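You operate a simulated robot arm through the tools that you are given. There is no shell and no other tool. Be economical: measure what you need, move in short steps, check, and stop when the job is done.

You run a simulated robot arm. Do the job below in one go: nothing can be reset, and whatever is moved stays where it is left.

Task
Take the food flask and put it in the beige jute bag.

The check looks at the end state, three seconds after you hand in, the way a careful person would. Anything else that was tipped, shoved, dropped, spilled or broken makes it a failure.

Robot
A 7-joint arm with a two-finger parallel gripper, fixed in place. Base frame: the origin is at the foot of the arm, x ahead of it, y to its left, z up; the work surface is at about z = 800. Lengths are in mm, angles in degrees, forces in N, time in s.
With the tool pointing down near the work surface it reaches from about 240 to 680 mm from the base axis. Its first joint turns from -66.0 to 66.0 degrees. Payload 2.4 kg.
The TCP is the grasp point between the finger pads, 30 mm short of the fingertips. In the tool frame z runs along the fingers and y along their closing line. Largest opening 94 mm; finger width 28, thickness 10; the body of the gripper, 50 by 96 mm, starts 55 mm behind the TCP.
Orientation is that of the tool frame in the base frame, as a unit quaternion [x, y, z, w]. With the fingers straight down and closing along the base's y, the tool's x points along the base's -x, its y along +y and its z along -z.

Tools
- The arm moves only by the tool drive_tool. Its argument "rows" is a list of rows, each a list of 2 entries, a list of its own where there are three numbers: the shift along the tool's x, y, z in mm, then the turn, a rotation vector about the tool's x, y, z in degrees. In form: [[[tx, ty, tz], [rx, ry, rz]], ...]. A call has 1 to 12 rows; each row shifts and turns the commanded pose from where the row before left it, along the tool's axes as they then stand. "jaw" is the opening, from 0 (shut) to 1 (fully open), set as the call begins (left out, the last holds). Each row takes 0.2 s and may step no farther than 50 mm and 8.6 degrees from the row before; otherwise, or with a gripper value out of range, the whole call is refused. A pose out of reach is approached as far as the arm can. The call stops where the force on the tool passes 40 N (or 10 N more than at its start, if that is more) or the arm is blocked; 0.2 s more then pass. The fingers move at their own pace (about 153 mm/s each) and stop on an object; they squeeze with about 42 N. The grip force told is the motor's: it shows also when the fingers shut on nothing. Time passes only in rows, and 0.2 s behind the last, so rows that do not move let the fingers close. The reply holds the time, the measured pose of the TCP, the force on the tool along the base axes, the opening and the grip force, in the units named above and with some noise, and new pictures: "show" is both (left out), scene, wrist or none.
- Cameras (640 x 400 px; columns grow to the right, rows downward): "scene" is fixed at [58.4, 502.7, 1440.8]; the picture's right is [-0.41, -0.91, 0.00], its down [-0.55, 0.25, -0.80] and it looks along [0.73, -0.33, -0.60] (base axes); focal length 312 px, centre (320, 200). "wrist" rides on the gripper at [-37, 0, -58] in the tool frame; the picture's right is [0.00, -1.00, 0.00], its down [0.97, 0.00, -0.24] and it looks along [0.24, 0.00, 0.97] (tool axes); focal length 218 px, centre (320, 200).
- pixel_to_xyz(camera, pixels): there is no depth. For up to 12 entries [column, row, z] of the newest picture of that camera ("zoom" is the newest enlarged one), the place [x, y] in the base frame at which the ray of that pixel passes the height z, good to about 2 mm. The clock stands still meanwhile.
- close_up(camera, box): a new picture of the part [left, top, right, bottom] of that camera's present view, enlarged. The clock stands still meanwhile.
- finish_job(): hands the job in; it is judged then, once.

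Go step by step. Measure first, check grasps and placings, and put right what went wrong. The budget is 60 turns and 120 pictures, counting those below and the enlarged ones. Unless the task says otherwise, let go and move clear before handing in, and close with one line.

The tools are called after ">>>" as a command line: name --argument value ..., lists and objects as JSON in quotes. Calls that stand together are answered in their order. drive_tool: Moves the arm, as the interface text tells. Its arguments: {"type":"object","properties":{"rows":{"type":"array","items":{"type":"array"}},"jaw":{"type":"number"},"show":{"type":"string","enum":["both","scene","wrist","none"]}},"required":["rows"]} The other tools are called the same way: pixel_to_xyz (camera, pixels) gives the place at which the rays of pixels pass given heights; close_up (camera, box) takes an enlarged picture of a part of a camera's view; finish_job () hands the job in.

At the start:

```text
clock: 0.0
tcp_pos: [391.0, 184.4, 1151.8]
tcp_rot: [0.0, 1.0, 0.0, 0.0]
wrist_force: [-0.1, -0.4, 0.9]
width: 93.9
gripper_force: 0.0
```

scene: 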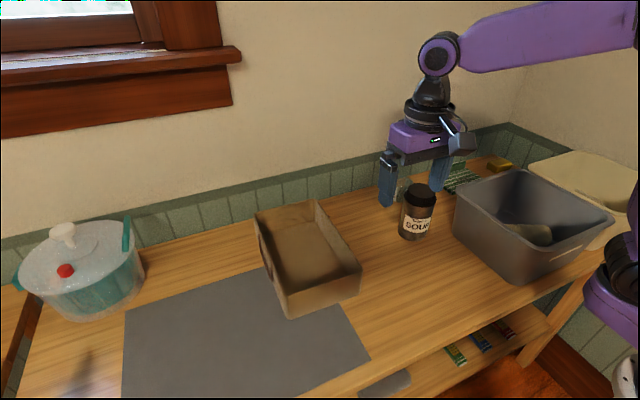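
wrist: 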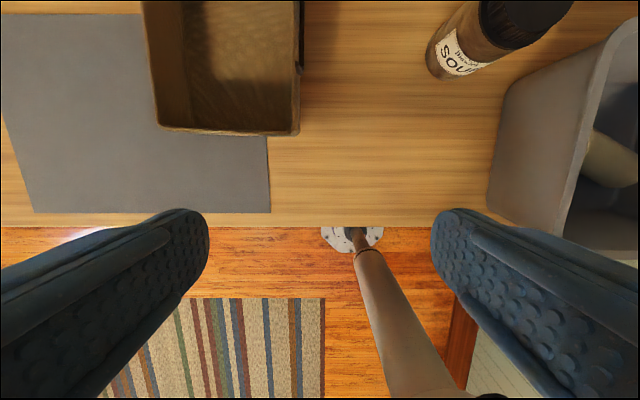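

The flask labelled "SOUP" stands near scene pixel (416,212). A brown open container is at (305,260), and there is something cream at (590,190), so I'll enlarge these to identify the jute bag.

>>> close_up --camera "scene" --box '[230, 170, 450, 330]'

>>> close_up --camera "scene" --box '[440, 130, 640, 290]'

>>> pixel_to_xyz --camera "scene" --pixels '[[414, 238, 800], [402, 232, 800], [430, 236, 800], [290, 317, 800], [360, 294, 800], [255, 214, 870], [316, 201, 870], [290, 290, 870], [360, 268, 870], [416, 188, 920], [416, 188, 900], [268, 275, 800]]'

```text
2.50 times, centred on (340, 250) of scene
```

zoom: 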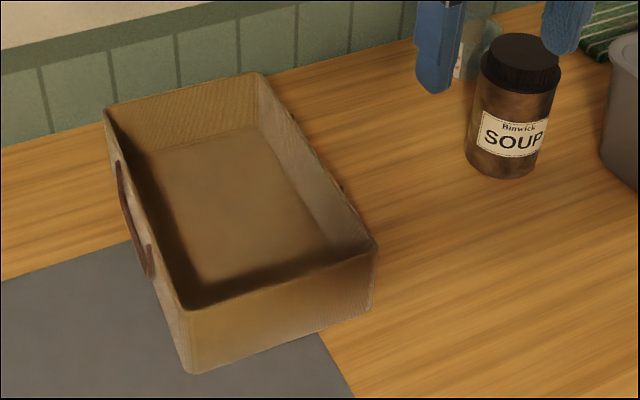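

```text
2.50 times, centred on (540, 210) of scene
```

zoom: 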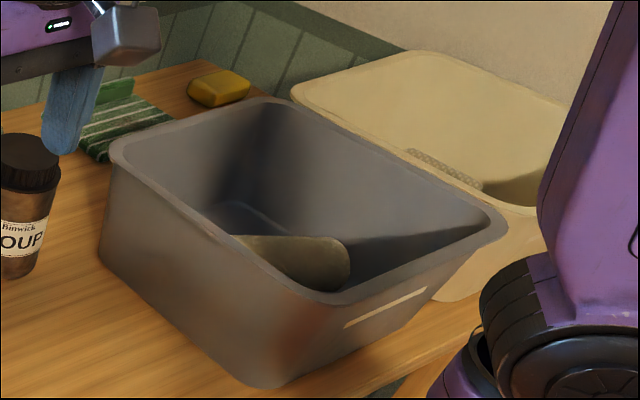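

```text
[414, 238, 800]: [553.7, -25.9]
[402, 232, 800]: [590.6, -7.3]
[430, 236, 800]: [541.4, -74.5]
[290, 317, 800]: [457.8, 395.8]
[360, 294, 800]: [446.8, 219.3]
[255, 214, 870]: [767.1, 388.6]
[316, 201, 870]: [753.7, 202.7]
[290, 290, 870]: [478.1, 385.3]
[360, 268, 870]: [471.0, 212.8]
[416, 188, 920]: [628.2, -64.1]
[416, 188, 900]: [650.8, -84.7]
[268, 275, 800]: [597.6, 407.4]
```

The brown container, with its woven texture and leather handles, is the jute bag. The cream thing is a plastic bin. The flask looks close to the jaw limit in width, so I'll move the wrist camera over it to measure.

>>> drive_tool --rows '[[[-25, -39, 0], [0, 0, 0]], [[-25, -39, 0], [0, 0, 0]], [[-25, -39, 0], [0, 0, 0]], [[-25, -39, 0], [0, 0, 0]], [[-25, -39, 0], [0, 0, 0]], [[-25, -39, 0], [0, 0, 0]], [[0, 0, 0], [0, 0, 0]]]' --jaw 1

```text
clock: 1.6
tcp_pos: [540.6, -50.7, 1154.0]
tcp_rot: [0.0, 1.0, 0.0, 0.0]
wrist_force: [-0.3, 0.3, -0.2]
width: 94.4
gripper_force: 0.1
```

scene: 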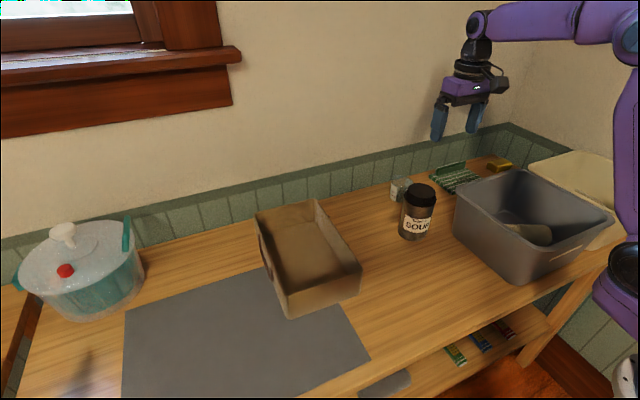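
wrist: 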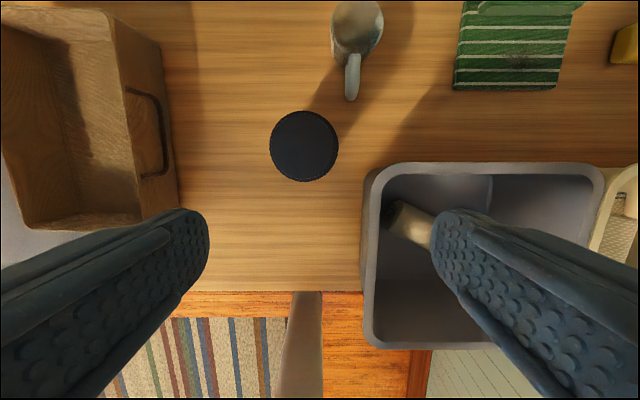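

From above, the flask's lid is at wrist (304,146), with a mug behind it at (357,35). I'll enlarge to measure the diameter, the height and the clearances.

>>> close_up --camera "wrist" --box '[240, 90, 400, 190]'

>>> close_up --camera "scene" --box '[376, 165, 456, 255]'

>>> pixel_to_xyz --camera "wrist" --pixels '[[270, 146, 920], [339, 146, 920], [304, 111, 920], [304, 182, 920], [304, 146, 900], [304, 146, 940], [353, 101, 840], [366, 180, 930], [180, 200, 880], [25, 227, 880], [160, 45, 880]]'

```text
4.00 times, centred on (320, 140) of wrist
```

zoom: 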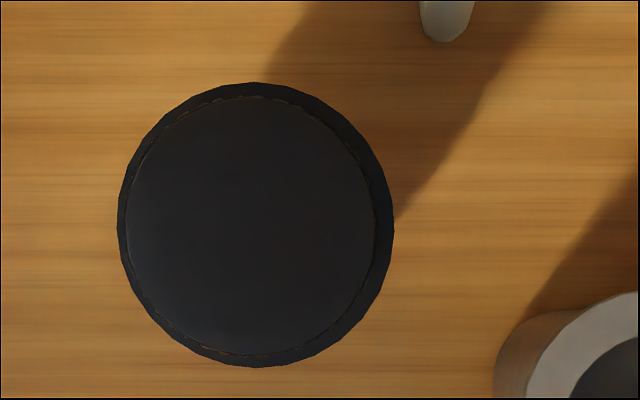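

```text
4.44 times, centred on (416, 210) of scene
```

zoom: 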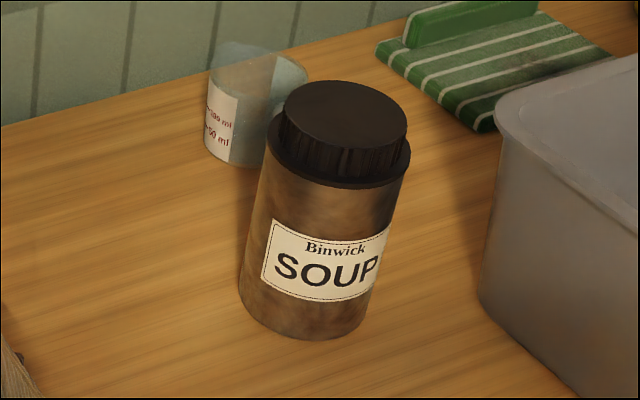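

```text
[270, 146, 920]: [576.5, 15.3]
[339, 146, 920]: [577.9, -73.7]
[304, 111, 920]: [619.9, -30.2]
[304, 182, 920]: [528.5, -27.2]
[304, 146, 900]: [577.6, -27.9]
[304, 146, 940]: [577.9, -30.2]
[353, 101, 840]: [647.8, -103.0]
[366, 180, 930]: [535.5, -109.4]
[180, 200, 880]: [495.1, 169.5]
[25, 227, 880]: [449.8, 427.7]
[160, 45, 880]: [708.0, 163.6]
```

The thing behind the flask is a glass beaker. I'll intersect the scene and wrist rays to get the flask's height and diameter.

>>> pixel_to_xyz --camera "scene" --pixels '[[421.9, 190.2, 900], [421.9, 190.2, 920], [421.9, 190.2, 940], [421.9, 190.2, 960], [413, 232.5, 800], [412, 241.5, 800], [288, 294, 880], [288, 294, 900], [362, 266, 880], [362, 266, 900], [316, 199, 900], [255, 213, 900]]'

>>> pixel_to_xyz --camera "wrist" --pixels '[[269.5, 147, 935], [338, 147, 935], [271.5, 147, 960], [334, 147, 960], [302.7, 146.2, 960], [302.7, 146.2, 940], [108, 12, 880], [180, 207, 880], [25, 227, 880], [127, 35, 880], [366, 180, 950]]'

```text
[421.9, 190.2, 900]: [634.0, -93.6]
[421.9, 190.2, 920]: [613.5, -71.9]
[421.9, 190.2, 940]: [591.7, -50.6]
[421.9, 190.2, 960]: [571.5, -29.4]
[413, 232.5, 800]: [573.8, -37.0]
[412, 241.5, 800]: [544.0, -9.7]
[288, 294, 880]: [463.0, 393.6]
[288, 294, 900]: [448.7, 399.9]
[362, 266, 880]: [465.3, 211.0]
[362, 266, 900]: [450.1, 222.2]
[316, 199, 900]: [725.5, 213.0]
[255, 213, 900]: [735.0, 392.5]
```

```text
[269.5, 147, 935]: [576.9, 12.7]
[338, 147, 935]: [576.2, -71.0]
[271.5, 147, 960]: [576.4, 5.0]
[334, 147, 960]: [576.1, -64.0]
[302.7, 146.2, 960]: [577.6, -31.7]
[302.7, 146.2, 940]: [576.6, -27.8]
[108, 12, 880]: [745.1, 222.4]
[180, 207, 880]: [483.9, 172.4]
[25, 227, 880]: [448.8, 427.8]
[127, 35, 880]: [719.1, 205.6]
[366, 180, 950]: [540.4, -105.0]
```

The rays agree: flask centre is about (577,-31), its top about z=960, and its body about 83 mm across. I'll line up above it with the fingertips still clear of the lid and check there.

>>> drive_tool --rows '[[[-36.4, 19.5, 0], [0, 0, 0]], [[0, 0, 45], [0, 0, 0]], [[0, 0, 45], [0, 0, 0]], [[0, 0, 44], [0, 0, 0]], [[0, 0, 0], [0, 0, 0]], [[0, 0, 0], [0, 0, 0]]]' --jaw 1

```text
clock: 3.0
tcp_pos: [575.4, -28.1, 1017.3]
tcp_rot: [0.001, 1.0, -0.001, 0.0]
wrist_force: [0.5, 0.2, -0.1]
width: 93.9
gripper_force: 0.2
```

scene: 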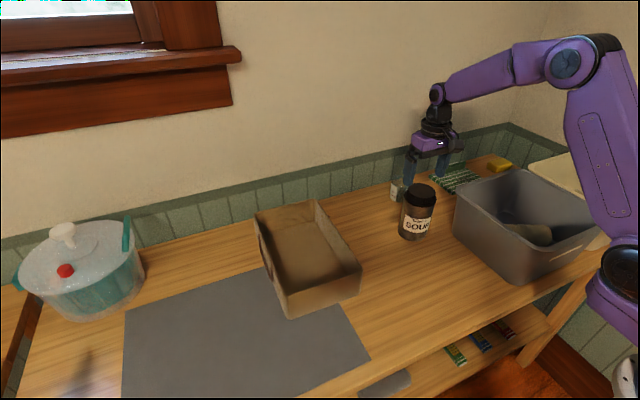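
wrist: 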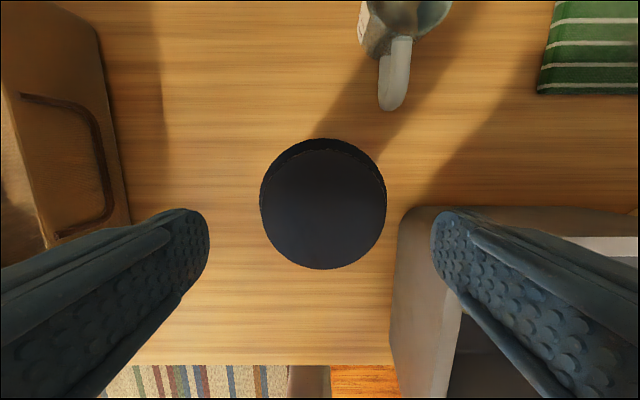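

The lid is about 4 px right of the jaws' centre. The bin's corner at wrist (400,210) appears under the right finger, so I'll measure that clearance properly.

>>> pixel_to_xyz --camera "wrist" --pixels '[[324, 208, 960], [262, 203, 960], [386, 203, 960], [324, 268, 960], [324, 148, 960], [400, 215, 900], [400, 215, 930], [400, 215, 950], [420, 206, 930], [420, 206, 950]]'

>>> pixel_to_xyz --camera "scene" --pixels '[[455, 190, 900], [455, 190, 920], [455, 190, 940], [455, 190, 960]]'

>>> close_up --camera "wrist" --box '[240, 120, 480, 290]'

```text
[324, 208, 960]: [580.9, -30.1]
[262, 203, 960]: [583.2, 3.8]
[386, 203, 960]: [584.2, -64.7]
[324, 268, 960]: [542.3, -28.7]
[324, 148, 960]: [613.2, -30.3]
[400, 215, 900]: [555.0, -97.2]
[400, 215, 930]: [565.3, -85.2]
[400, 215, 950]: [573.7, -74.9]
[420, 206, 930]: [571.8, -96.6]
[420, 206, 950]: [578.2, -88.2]
```

```text
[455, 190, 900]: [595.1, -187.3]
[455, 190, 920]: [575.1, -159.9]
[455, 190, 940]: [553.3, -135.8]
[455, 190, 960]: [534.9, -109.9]
```

```text
2.35 times, centred on (360, 205) of wrist
```

zoom: 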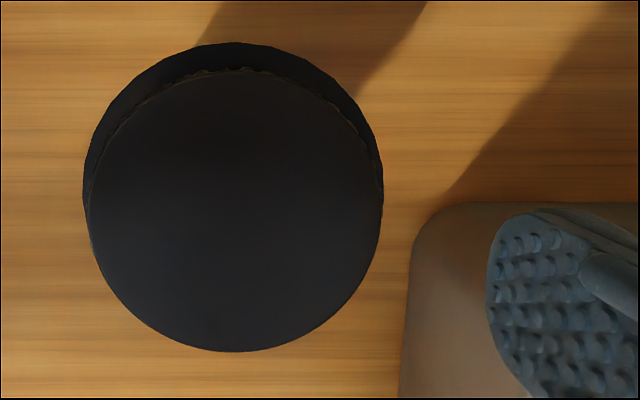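

The bin flares outward: its rim corner is near (545,-110) at z≈950, leaving only about 15 mm beside the right finger. Turning the tool 40° swings that finger away from the bin while keeping it clear of the beaker, then I'll re-check centring.

>>> drive_tool --rows '[[[0, 0, 0], [0, 0, -8]], [[0, 0, 0], [0, 0, -8]], [[0, 0, 0], [0, 0, -8]], [[0, 0, 0], [0, 0, -8]], [[0, 0, 0], [0, 0, -8]], [[0, 0, 0], [0, 0, 0]], [[0, 0, 0], [0, 0, 0]]]'

```text
clock: 4.6
tcp_pos: [577.5, -28.9, 1017.2]
tcp_rot: [-0.343, 0.939, 0.001, 0.0]
wrist_force: [0.3, -0.6, 0.6]
width: 94.0
gripper_force: 0.1
```

scene: 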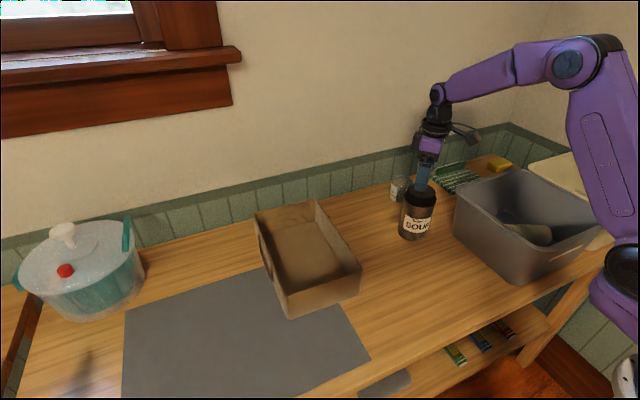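
wrist: 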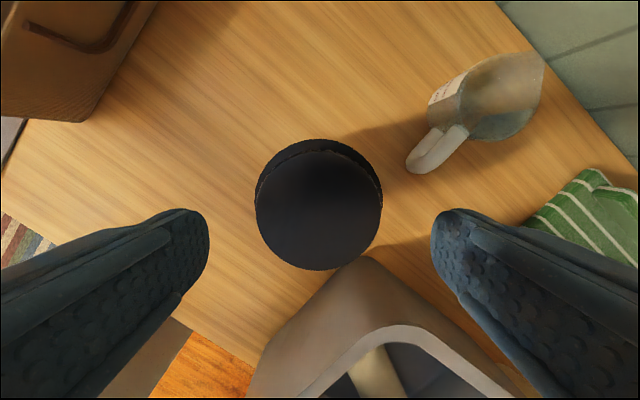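

The jaws now straddle the lid evenly (columns 256–382 about 320), clear of the bin corner and the beaker. I'll descend slowly.

>>> drive_tool --rows '[[[0, 0, 18], [0, 0, 0]], [[0, 0, 18], [0, 0, 0]], [[0, 0, 18], [0, 0, 0]], [[0, 0, 18], [0, 0, 0]], [[0, 0, 0], [0, 0, 0]]]'

```text
clock: 5.8
tcp_pos: [577.8, -29.5, 944.1]
tcp_rot: [-0.342, 0.94, 0.0, 0.001]
wrist_force: [1.0, -0.1, 1.1]
width: 94.2
gripper_force: 0.0
```

scene: 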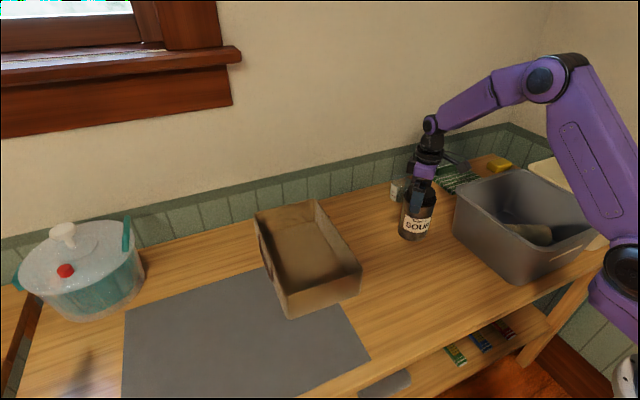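
wrist: 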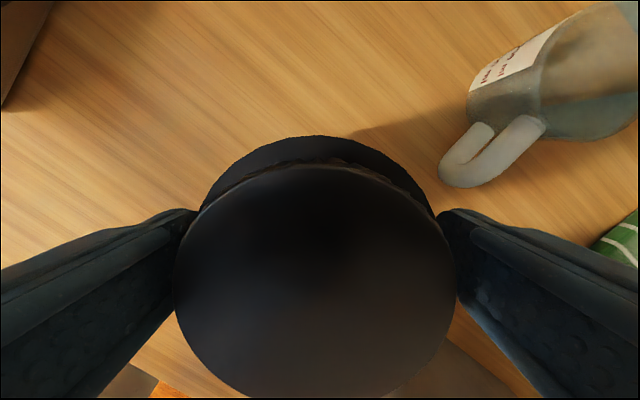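

No contact so far, and the fingers are either side of the collar. I'll go down 26 mm more so the pads sit on the body, then close.

>>> drive_tool --rows '[[[0, 0, 13], [0, 0, 0]], [[0, 0, 13], [0, 0, 0]], [[0, 0, 0], [0, 0, 0]]]' --show "scene"

>>> drive_tool --rows '[[[0, 0, 0], [0, 0, 0]], [[0, 0, 0], [0, 0, 0]], [[0, 0, 0], [0, 0, 0]]]' --jaw 0

```text
clock: 6.6
tcp_pos: [576.7, -29.5, 919.5]
tcp_rot: [-0.342, 0.94, 0.0, 0.0]
wrist_force: [-0.2, 0.0, 0.7]
width: 93.9
gripper_force: 0.1
```

scene: 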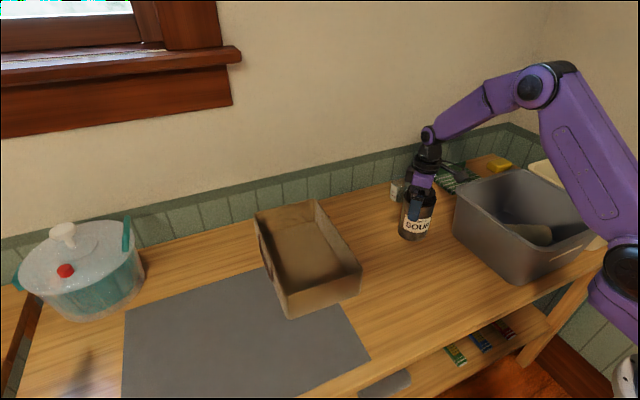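

```text
clock: 7.4
tcp_pos: [576.5, -29.9, 918.6]
tcp_rot: [-0.342, 0.94, 0.0, 0.0]
wrist_force: [-2.0, 0.9, 2.6]
width: 84.9
gripper_force: 42.1
```

scene: 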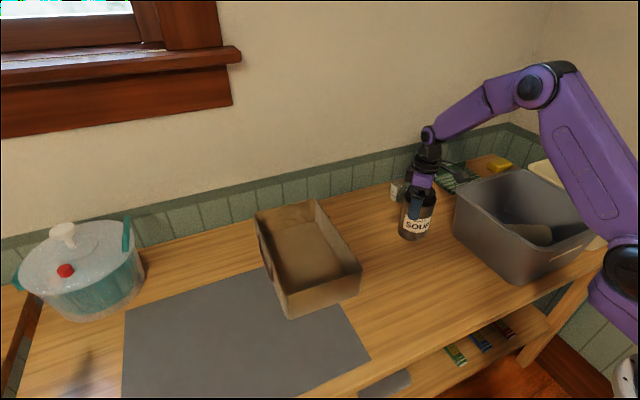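
wrist: 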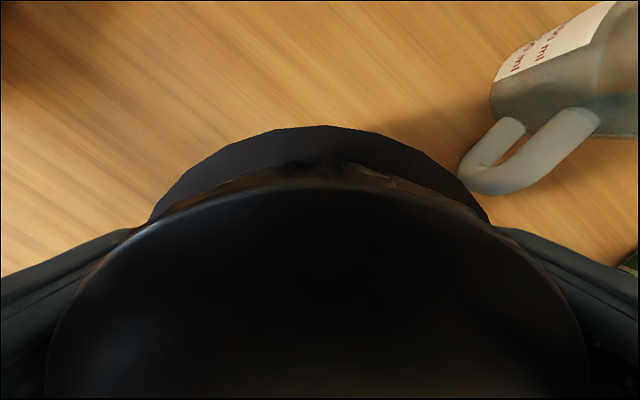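

The flask is gripped at 84.9 mm width and 42 N. I'll lift gently first and check that it comes along.

>>> drive_tool --rows '[[[0, 0, -5], [0, 0, 0]], [[0, 0, -15], [0, 0, 0]], [[0, 0, -25], [0, 0, 0]], [[0, 0, -30], [0, 0, 0]], [[0, 0, -35], [0, 0, 0]], [[0, 0, -35], [0, 0, 0]], [[0, 0, -30], [0, 0, 0]], [[0, 0, -10], [0, 0, 0]], [[0, 0, 0], [0, 0, 0]]]'

```text
clock: 9.4
tcp_pos: [576.4, -30.1, 1104.4]
tcp_rot: [-0.342, 0.94, 0.0, 0.0]
wrist_force: [-0.1, 0.8, -2.8]
width: 70.1
gripper_force: 41.7
```

scene: 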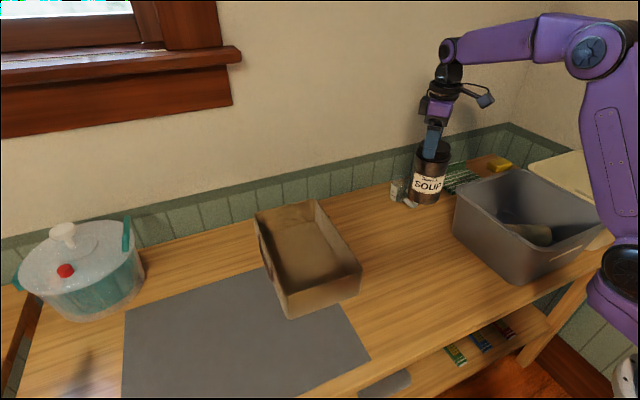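
wrist: 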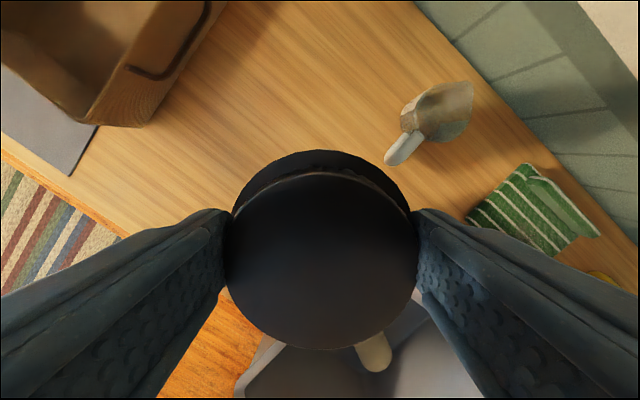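

The opening dropped from 85 to 70 mm, so the fingers slid up from the body onto the cap, though the flask still hangs (base at scene (425,203)). I'll look closely at the grip.

>>> close_up --camera "scene" --box '[380, 90, 480, 215]'

>>> pixel_to_xyz --camera "wrist" --pixels '[[227, 250, 1110], [418, 250, 1110], [227, 250, 1090], [418, 250, 1090]]'

```text
3.20 times, centred on (430, 152) of scene
```

zoom: 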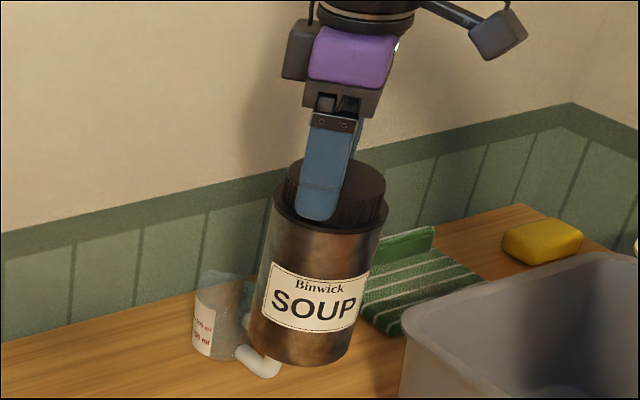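

```text
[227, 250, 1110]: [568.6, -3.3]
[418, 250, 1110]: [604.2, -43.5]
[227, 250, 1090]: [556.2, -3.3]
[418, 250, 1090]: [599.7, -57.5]
```

The pads now hold the cap just above the collar, with the flask upright. I'll hold still a moment to see whether it keeps creeping.

>>> drive_tool --rows '[[[0, 0, 0], [0, 0, 0]], [[0, 0, 0], [0, 0, 0]], [[0, 0, 0], [0, 0, 0]], [[0, 0, 0], [0, 0, 0]], [[0, 0, 0], [0, 0, 0]]]' --jaw 0

>>> close_up --camera "scene" --box '[380, 90, 480, 215]'

```text
clock: 10.6
tcp_pos: [577.6, -30.3, 1104.1]
tcp_rot: [-0.341, 0.94, 0.0, -0.001]
wrist_force: [-0.7, -0.5, -4.2]
width: 69.7
gripper_force: 41.7
```

scene: 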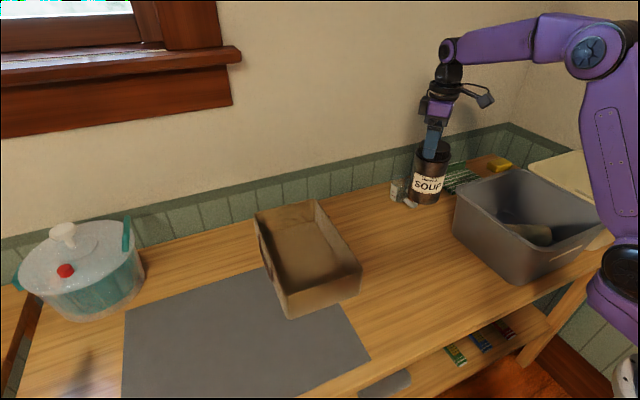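
wrist: 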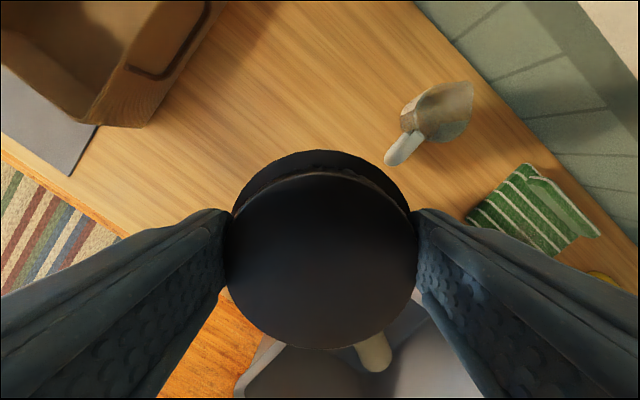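

```text
3.20 times, centred on (430, 152) of scene
```

zoom: 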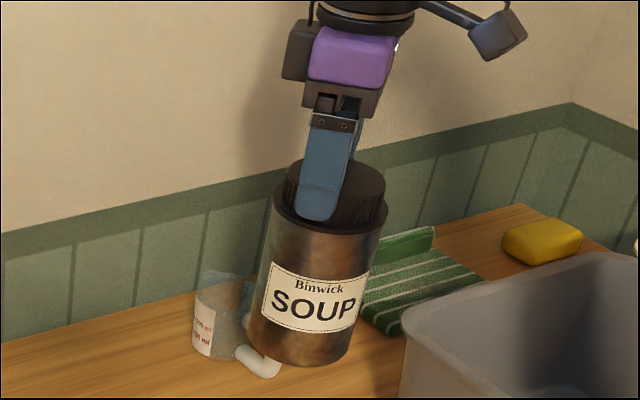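

The grip is stable: both close-ups are identical and the opening holds at 70 mm. I'll raise it a little more and carry it over the bag's centre, about (560,303).

>>> drive_tool --rows '[[[0, 0, -25], [0, 0, 0]], [[-9, 12, 0], [0, 0, 0]], [[-18, 23.6, 0], [0, 0, 0]], [[-20, 26, 0], [0, 0, 0]], [[-20, 26, 0], [0, 0, 0]], [[-20, 26, 0], [0, 0, 0]], [[-20, 26, 0], [0, 0, 0]], [[-20, 26, 0], [0, 0, 0]], [[-20, 26, 0], [0, 0, 0]], [[-20, 26, 0], [0, 0, 0]], [[-18, 23.6, 0], [0, 0, 0]], [[-10, 12, 0], [0, 0, 0]]]'

```text
clock: 13.2
tcp_pos: [563.8, 288.6, 1131.0]
tcp_rot: [-0.342, 0.94, 0.0, 0.001]
wrist_force: [0.5, 0.7, -2.8]
width: 69.9
gripper_force: 42.3
```

scene: 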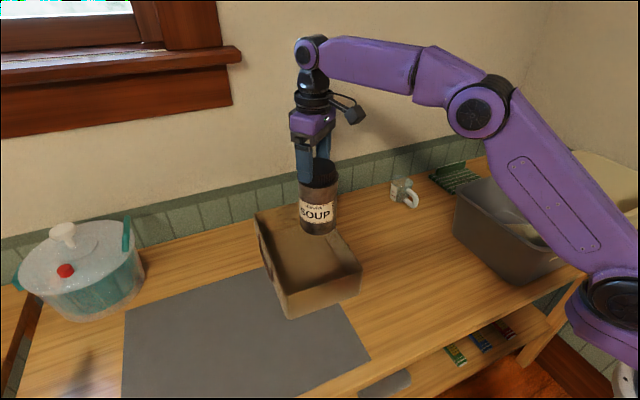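
wrist: 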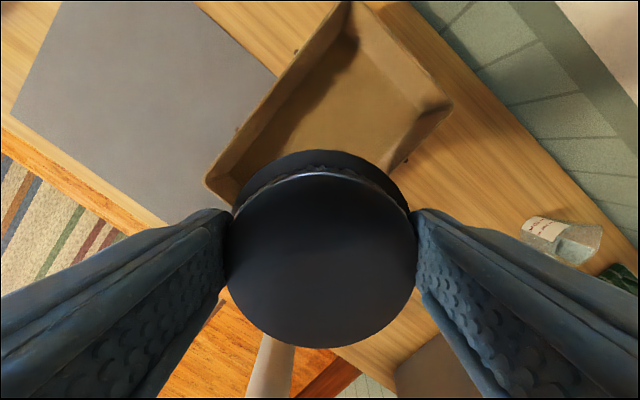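

The flask is over the bag. I'll measure the bag's rim corners and floor in this view to fix the target.

>>> pixel_to_xyz --camera "wrist" --pixels '[[206, 182, 900], [346, 2, 900], [452, 106, 900], [235, 195, 800], [355, 72, 805], [400, 130, 805]]'

>>> pixel_to_xyz --camera "scene" --pixels '[[288, 294, 900], [362, 266, 900], [255, 213, 900], [318, 170, 1130], [318, 236, 950], [318, 236, 970]]'

>>> close_up --camera "scene" --box '[240, 140, 380, 330]'

```text
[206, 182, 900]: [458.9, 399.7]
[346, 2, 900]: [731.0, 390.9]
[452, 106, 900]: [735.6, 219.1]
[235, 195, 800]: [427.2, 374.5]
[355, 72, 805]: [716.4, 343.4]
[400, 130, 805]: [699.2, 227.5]
```

```text
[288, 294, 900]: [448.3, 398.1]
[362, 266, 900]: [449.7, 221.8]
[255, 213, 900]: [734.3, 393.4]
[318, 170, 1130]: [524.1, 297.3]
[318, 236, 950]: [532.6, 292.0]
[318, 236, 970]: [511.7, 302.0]
```

```text
2.11 times, centred on (310, 235) of scene
```

zoom: 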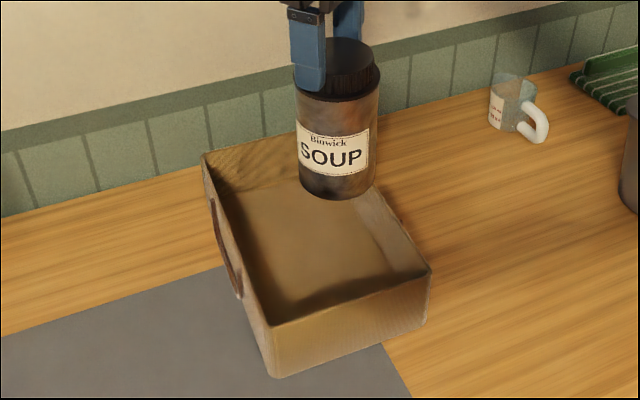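

The bag's rim spans x 452–734 and y 220–396 at z=900, and the flask bottom is about z=975. I'll shift to about (573,306) and lower most of the way.

>>> drive_tool --rows '[[[-18, 6, 0], [0, 0, 0]], [[0, 0, 0], [0, 0, 0]], [[0, 0, 20], [0, 0, 0]], [[0, 0, 30], [0, 0, 0]], [[0, 0, 30], [0, 0, 0]], [[0, 0, 30], [0, 0, 0]], [[0, 0, 20], [0, 0, 0]], [[0, 0, 10], [0, 0, 0]], [[0, 0, 0], [0, 0, 0]]]'

>>> close_up --camera "scene" --box '[240, 140, 380, 330]'

```text
clock: 15.2
tcp_pos: [573.5, 305.4, 988.6]
tcp_rot: [-0.342, 0.94, 0.0, 0.0]
wrist_force: [0.2, 0.7, -3.4]
width: 69.8
gripper_force: 42.4
```

scene: 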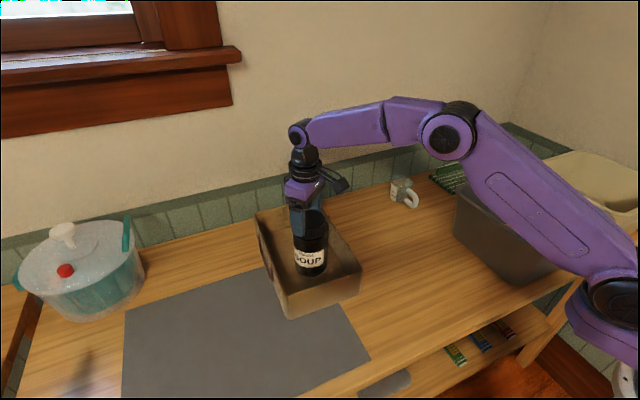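
wrist: 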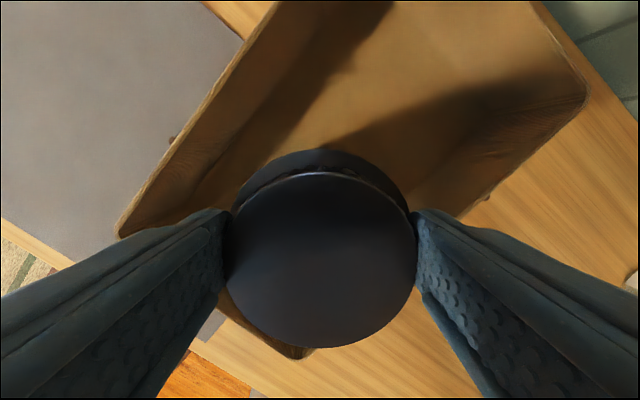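

```text
2.11 times, centred on (310, 235) of scene
```

zoom: 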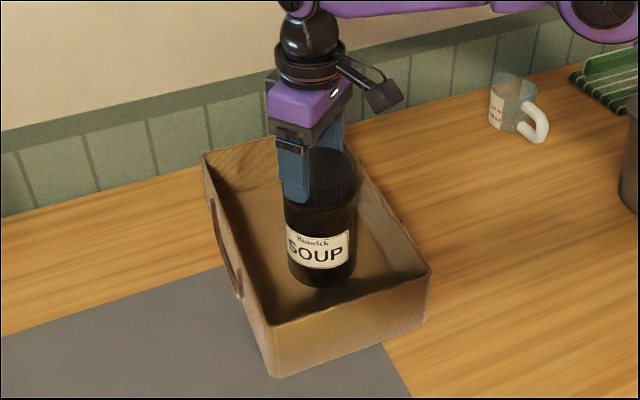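

The flask is inside the bag with about 25 mm to the floor. I'll lower in small steps and watch the vertical force.

>>> drive_tool --rows '[[[0, 0, 5], [0, 0, 0]], [[0, 0, 5], [0, 0, 0]], [[0, 0, 4], [0, 0, 0]], [[0, 0, 0], [0, 0, 0]]]' --show "none"

>>> drive_tool --rows '[[[0, 0, 3], [0, 0, 0]], [[0, 0, 2], [0, 0, 0]], [[0, 0, 0], [0, 0, 0]]]' --show "scene"

```text
clock: 16.2
tcp_pos: [572.9, 306.0, 978.3]
tcp_rot: [-0.342, 0.94, 0.0, 0.003]
wrist_force: [-7.2, -6.8, 33.2]
width: 69.8
gripper_force: 41.6
```

```text
clock: 16.6
tcp_pos: [573.7, 303.8, 978.0]
tcp_rot: [-0.343, 0.939, 0.0, 0.003]
wrist_force: [-4.4, -3.0, 10.3]
width: 69.6
gripper_force: 42.5
stopped in row 1: the force on the tool passed its limit (the readings are from after the stop); the commanded pose is now the measured one
```

scene: 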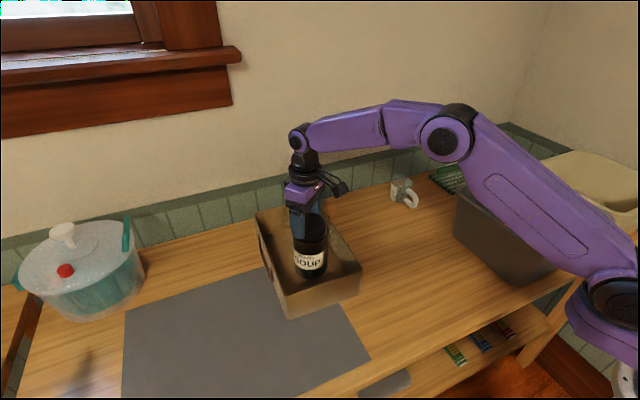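

There is firm contact at TCP z≈978, now about 10 N upward. I'll confirm it's resting on the floor and not on a wall before letting go.

>>> close_up --camera "scene" --box '[250, 170, 370, 325]'

>>> close_up --camera "wrist" --box '[0, 0, 640, 400]'

```text
2.58 times, centred on (310, 248) of scene
```

zoom: 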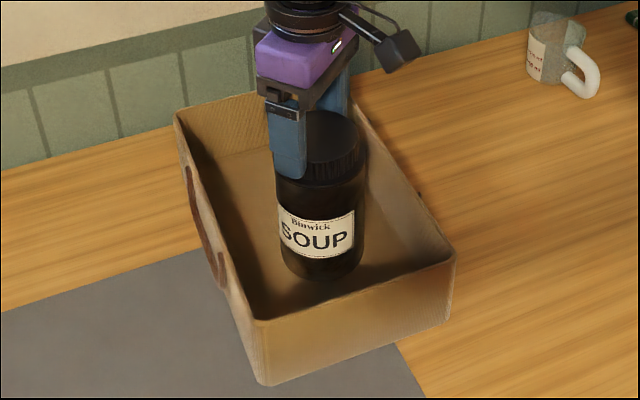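

```text
1.00 times, centred on (320, 200) of wrist
```

zoom: 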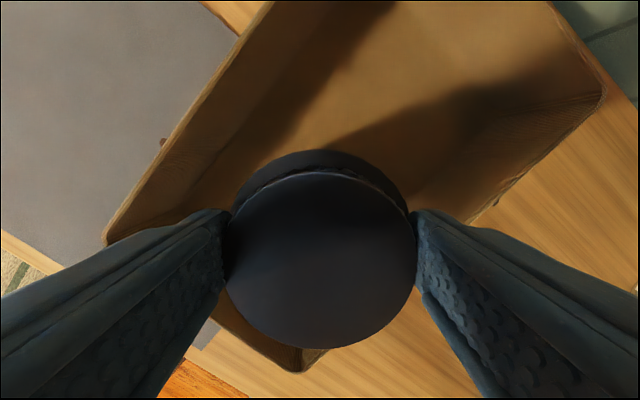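

>>> pixel_to_xyz --camera "scene" --pixels '[[311, 270, 800], [311, 270, 810], [311, 270, 820], [311, 270, 830]]'

```text
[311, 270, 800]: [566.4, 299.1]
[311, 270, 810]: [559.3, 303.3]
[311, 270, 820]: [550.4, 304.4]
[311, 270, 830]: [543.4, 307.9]
```

The base pixel (311,270) projects to about (563,301) at floor height, so the flask is standing on the bag's floor. I'll let go and rise straight up.

>>> drive_tool --rows '[[[0, 0, 0], [0, 0, 0]], [[0, 0, 0], [0, 0, 0]], [[0, 0, 0], [0, 0, 0]]]' --jaw 1

>>> drive_tool --rows '[[[0, 0, -15], [0, 0, 0]], [[0, 0, -25], [0, 0, 0]], [[0, 0, -40], [0, 0, 0]], [[0, 0, -40], [0, 0, 0]], [[0, 0, 0], [0, 0, 0]], [[0, 0, 0], [0, 0, 0]]]'

>>> close_up --camera "scene" --box '[240, 150, 480, 330]'

```text
clock: 17.4
tcp_pos: [574.3, 305.2, 976.5]
tcp_rot: [-0.342, 0.94, 0.0, 0.003]
wrist_force: [0.9, -0.5, 0.0]
width: 93.9
gripper_force: 0.2
```

scene: 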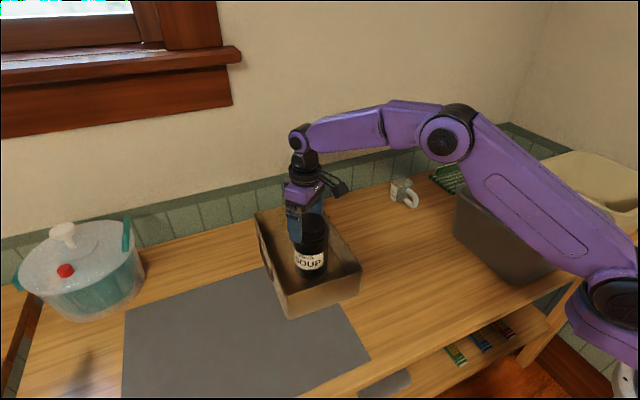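
wrist: 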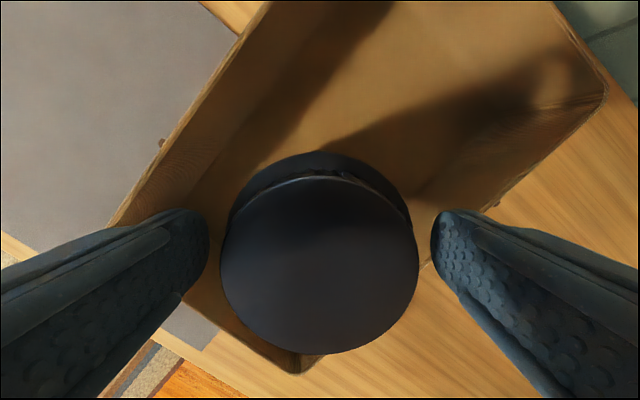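

```text
clock: 18.8
tcp_pos: [572.5, 301.8, 1100.3]
tcp_rot: [-0.342, 0.94, 0.0, 0.003]
wrist_force: [0.9, -0.4, 0.1]
width: 94.0
gripper_force: 0.0
```

scene: 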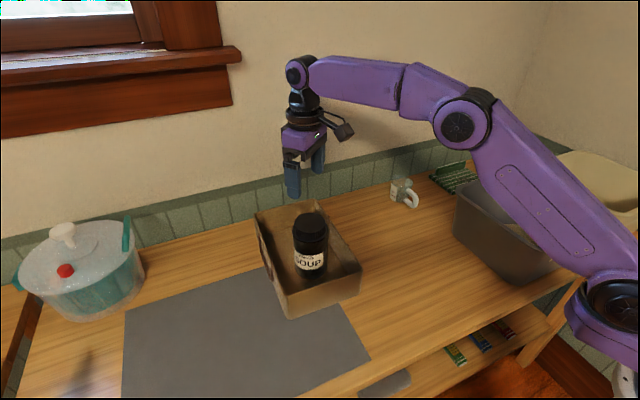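
wrist: 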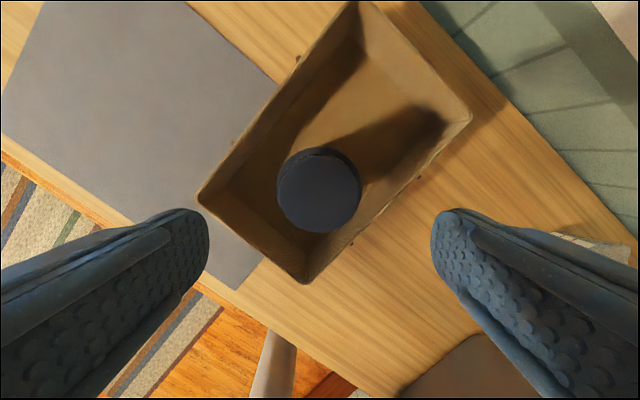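

```text
2.22 times, centred on (360, 240) of scene
```

zoom: 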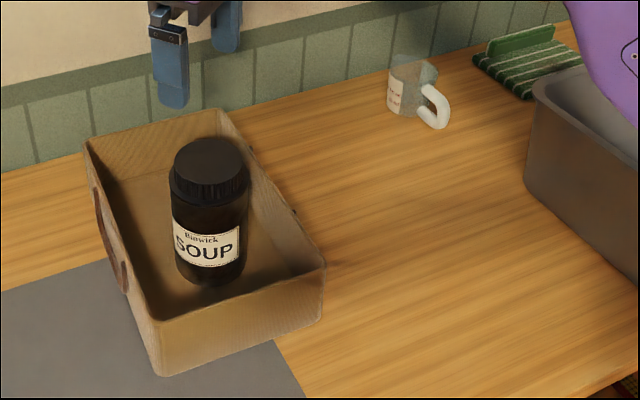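

The flask stands upright in the bag, the gripper is well clear above it, and the beaker and bin look undisturbed. I'll hand in.

>>> finish_job

```text
The job is handed in.
```

The food flask is standing upright in the beige jute bag, and I handed the job in with the gripper clear. The grip slipped from the body to the cap during the lift, but the flask stayed held, and nothing else looked disturbed.
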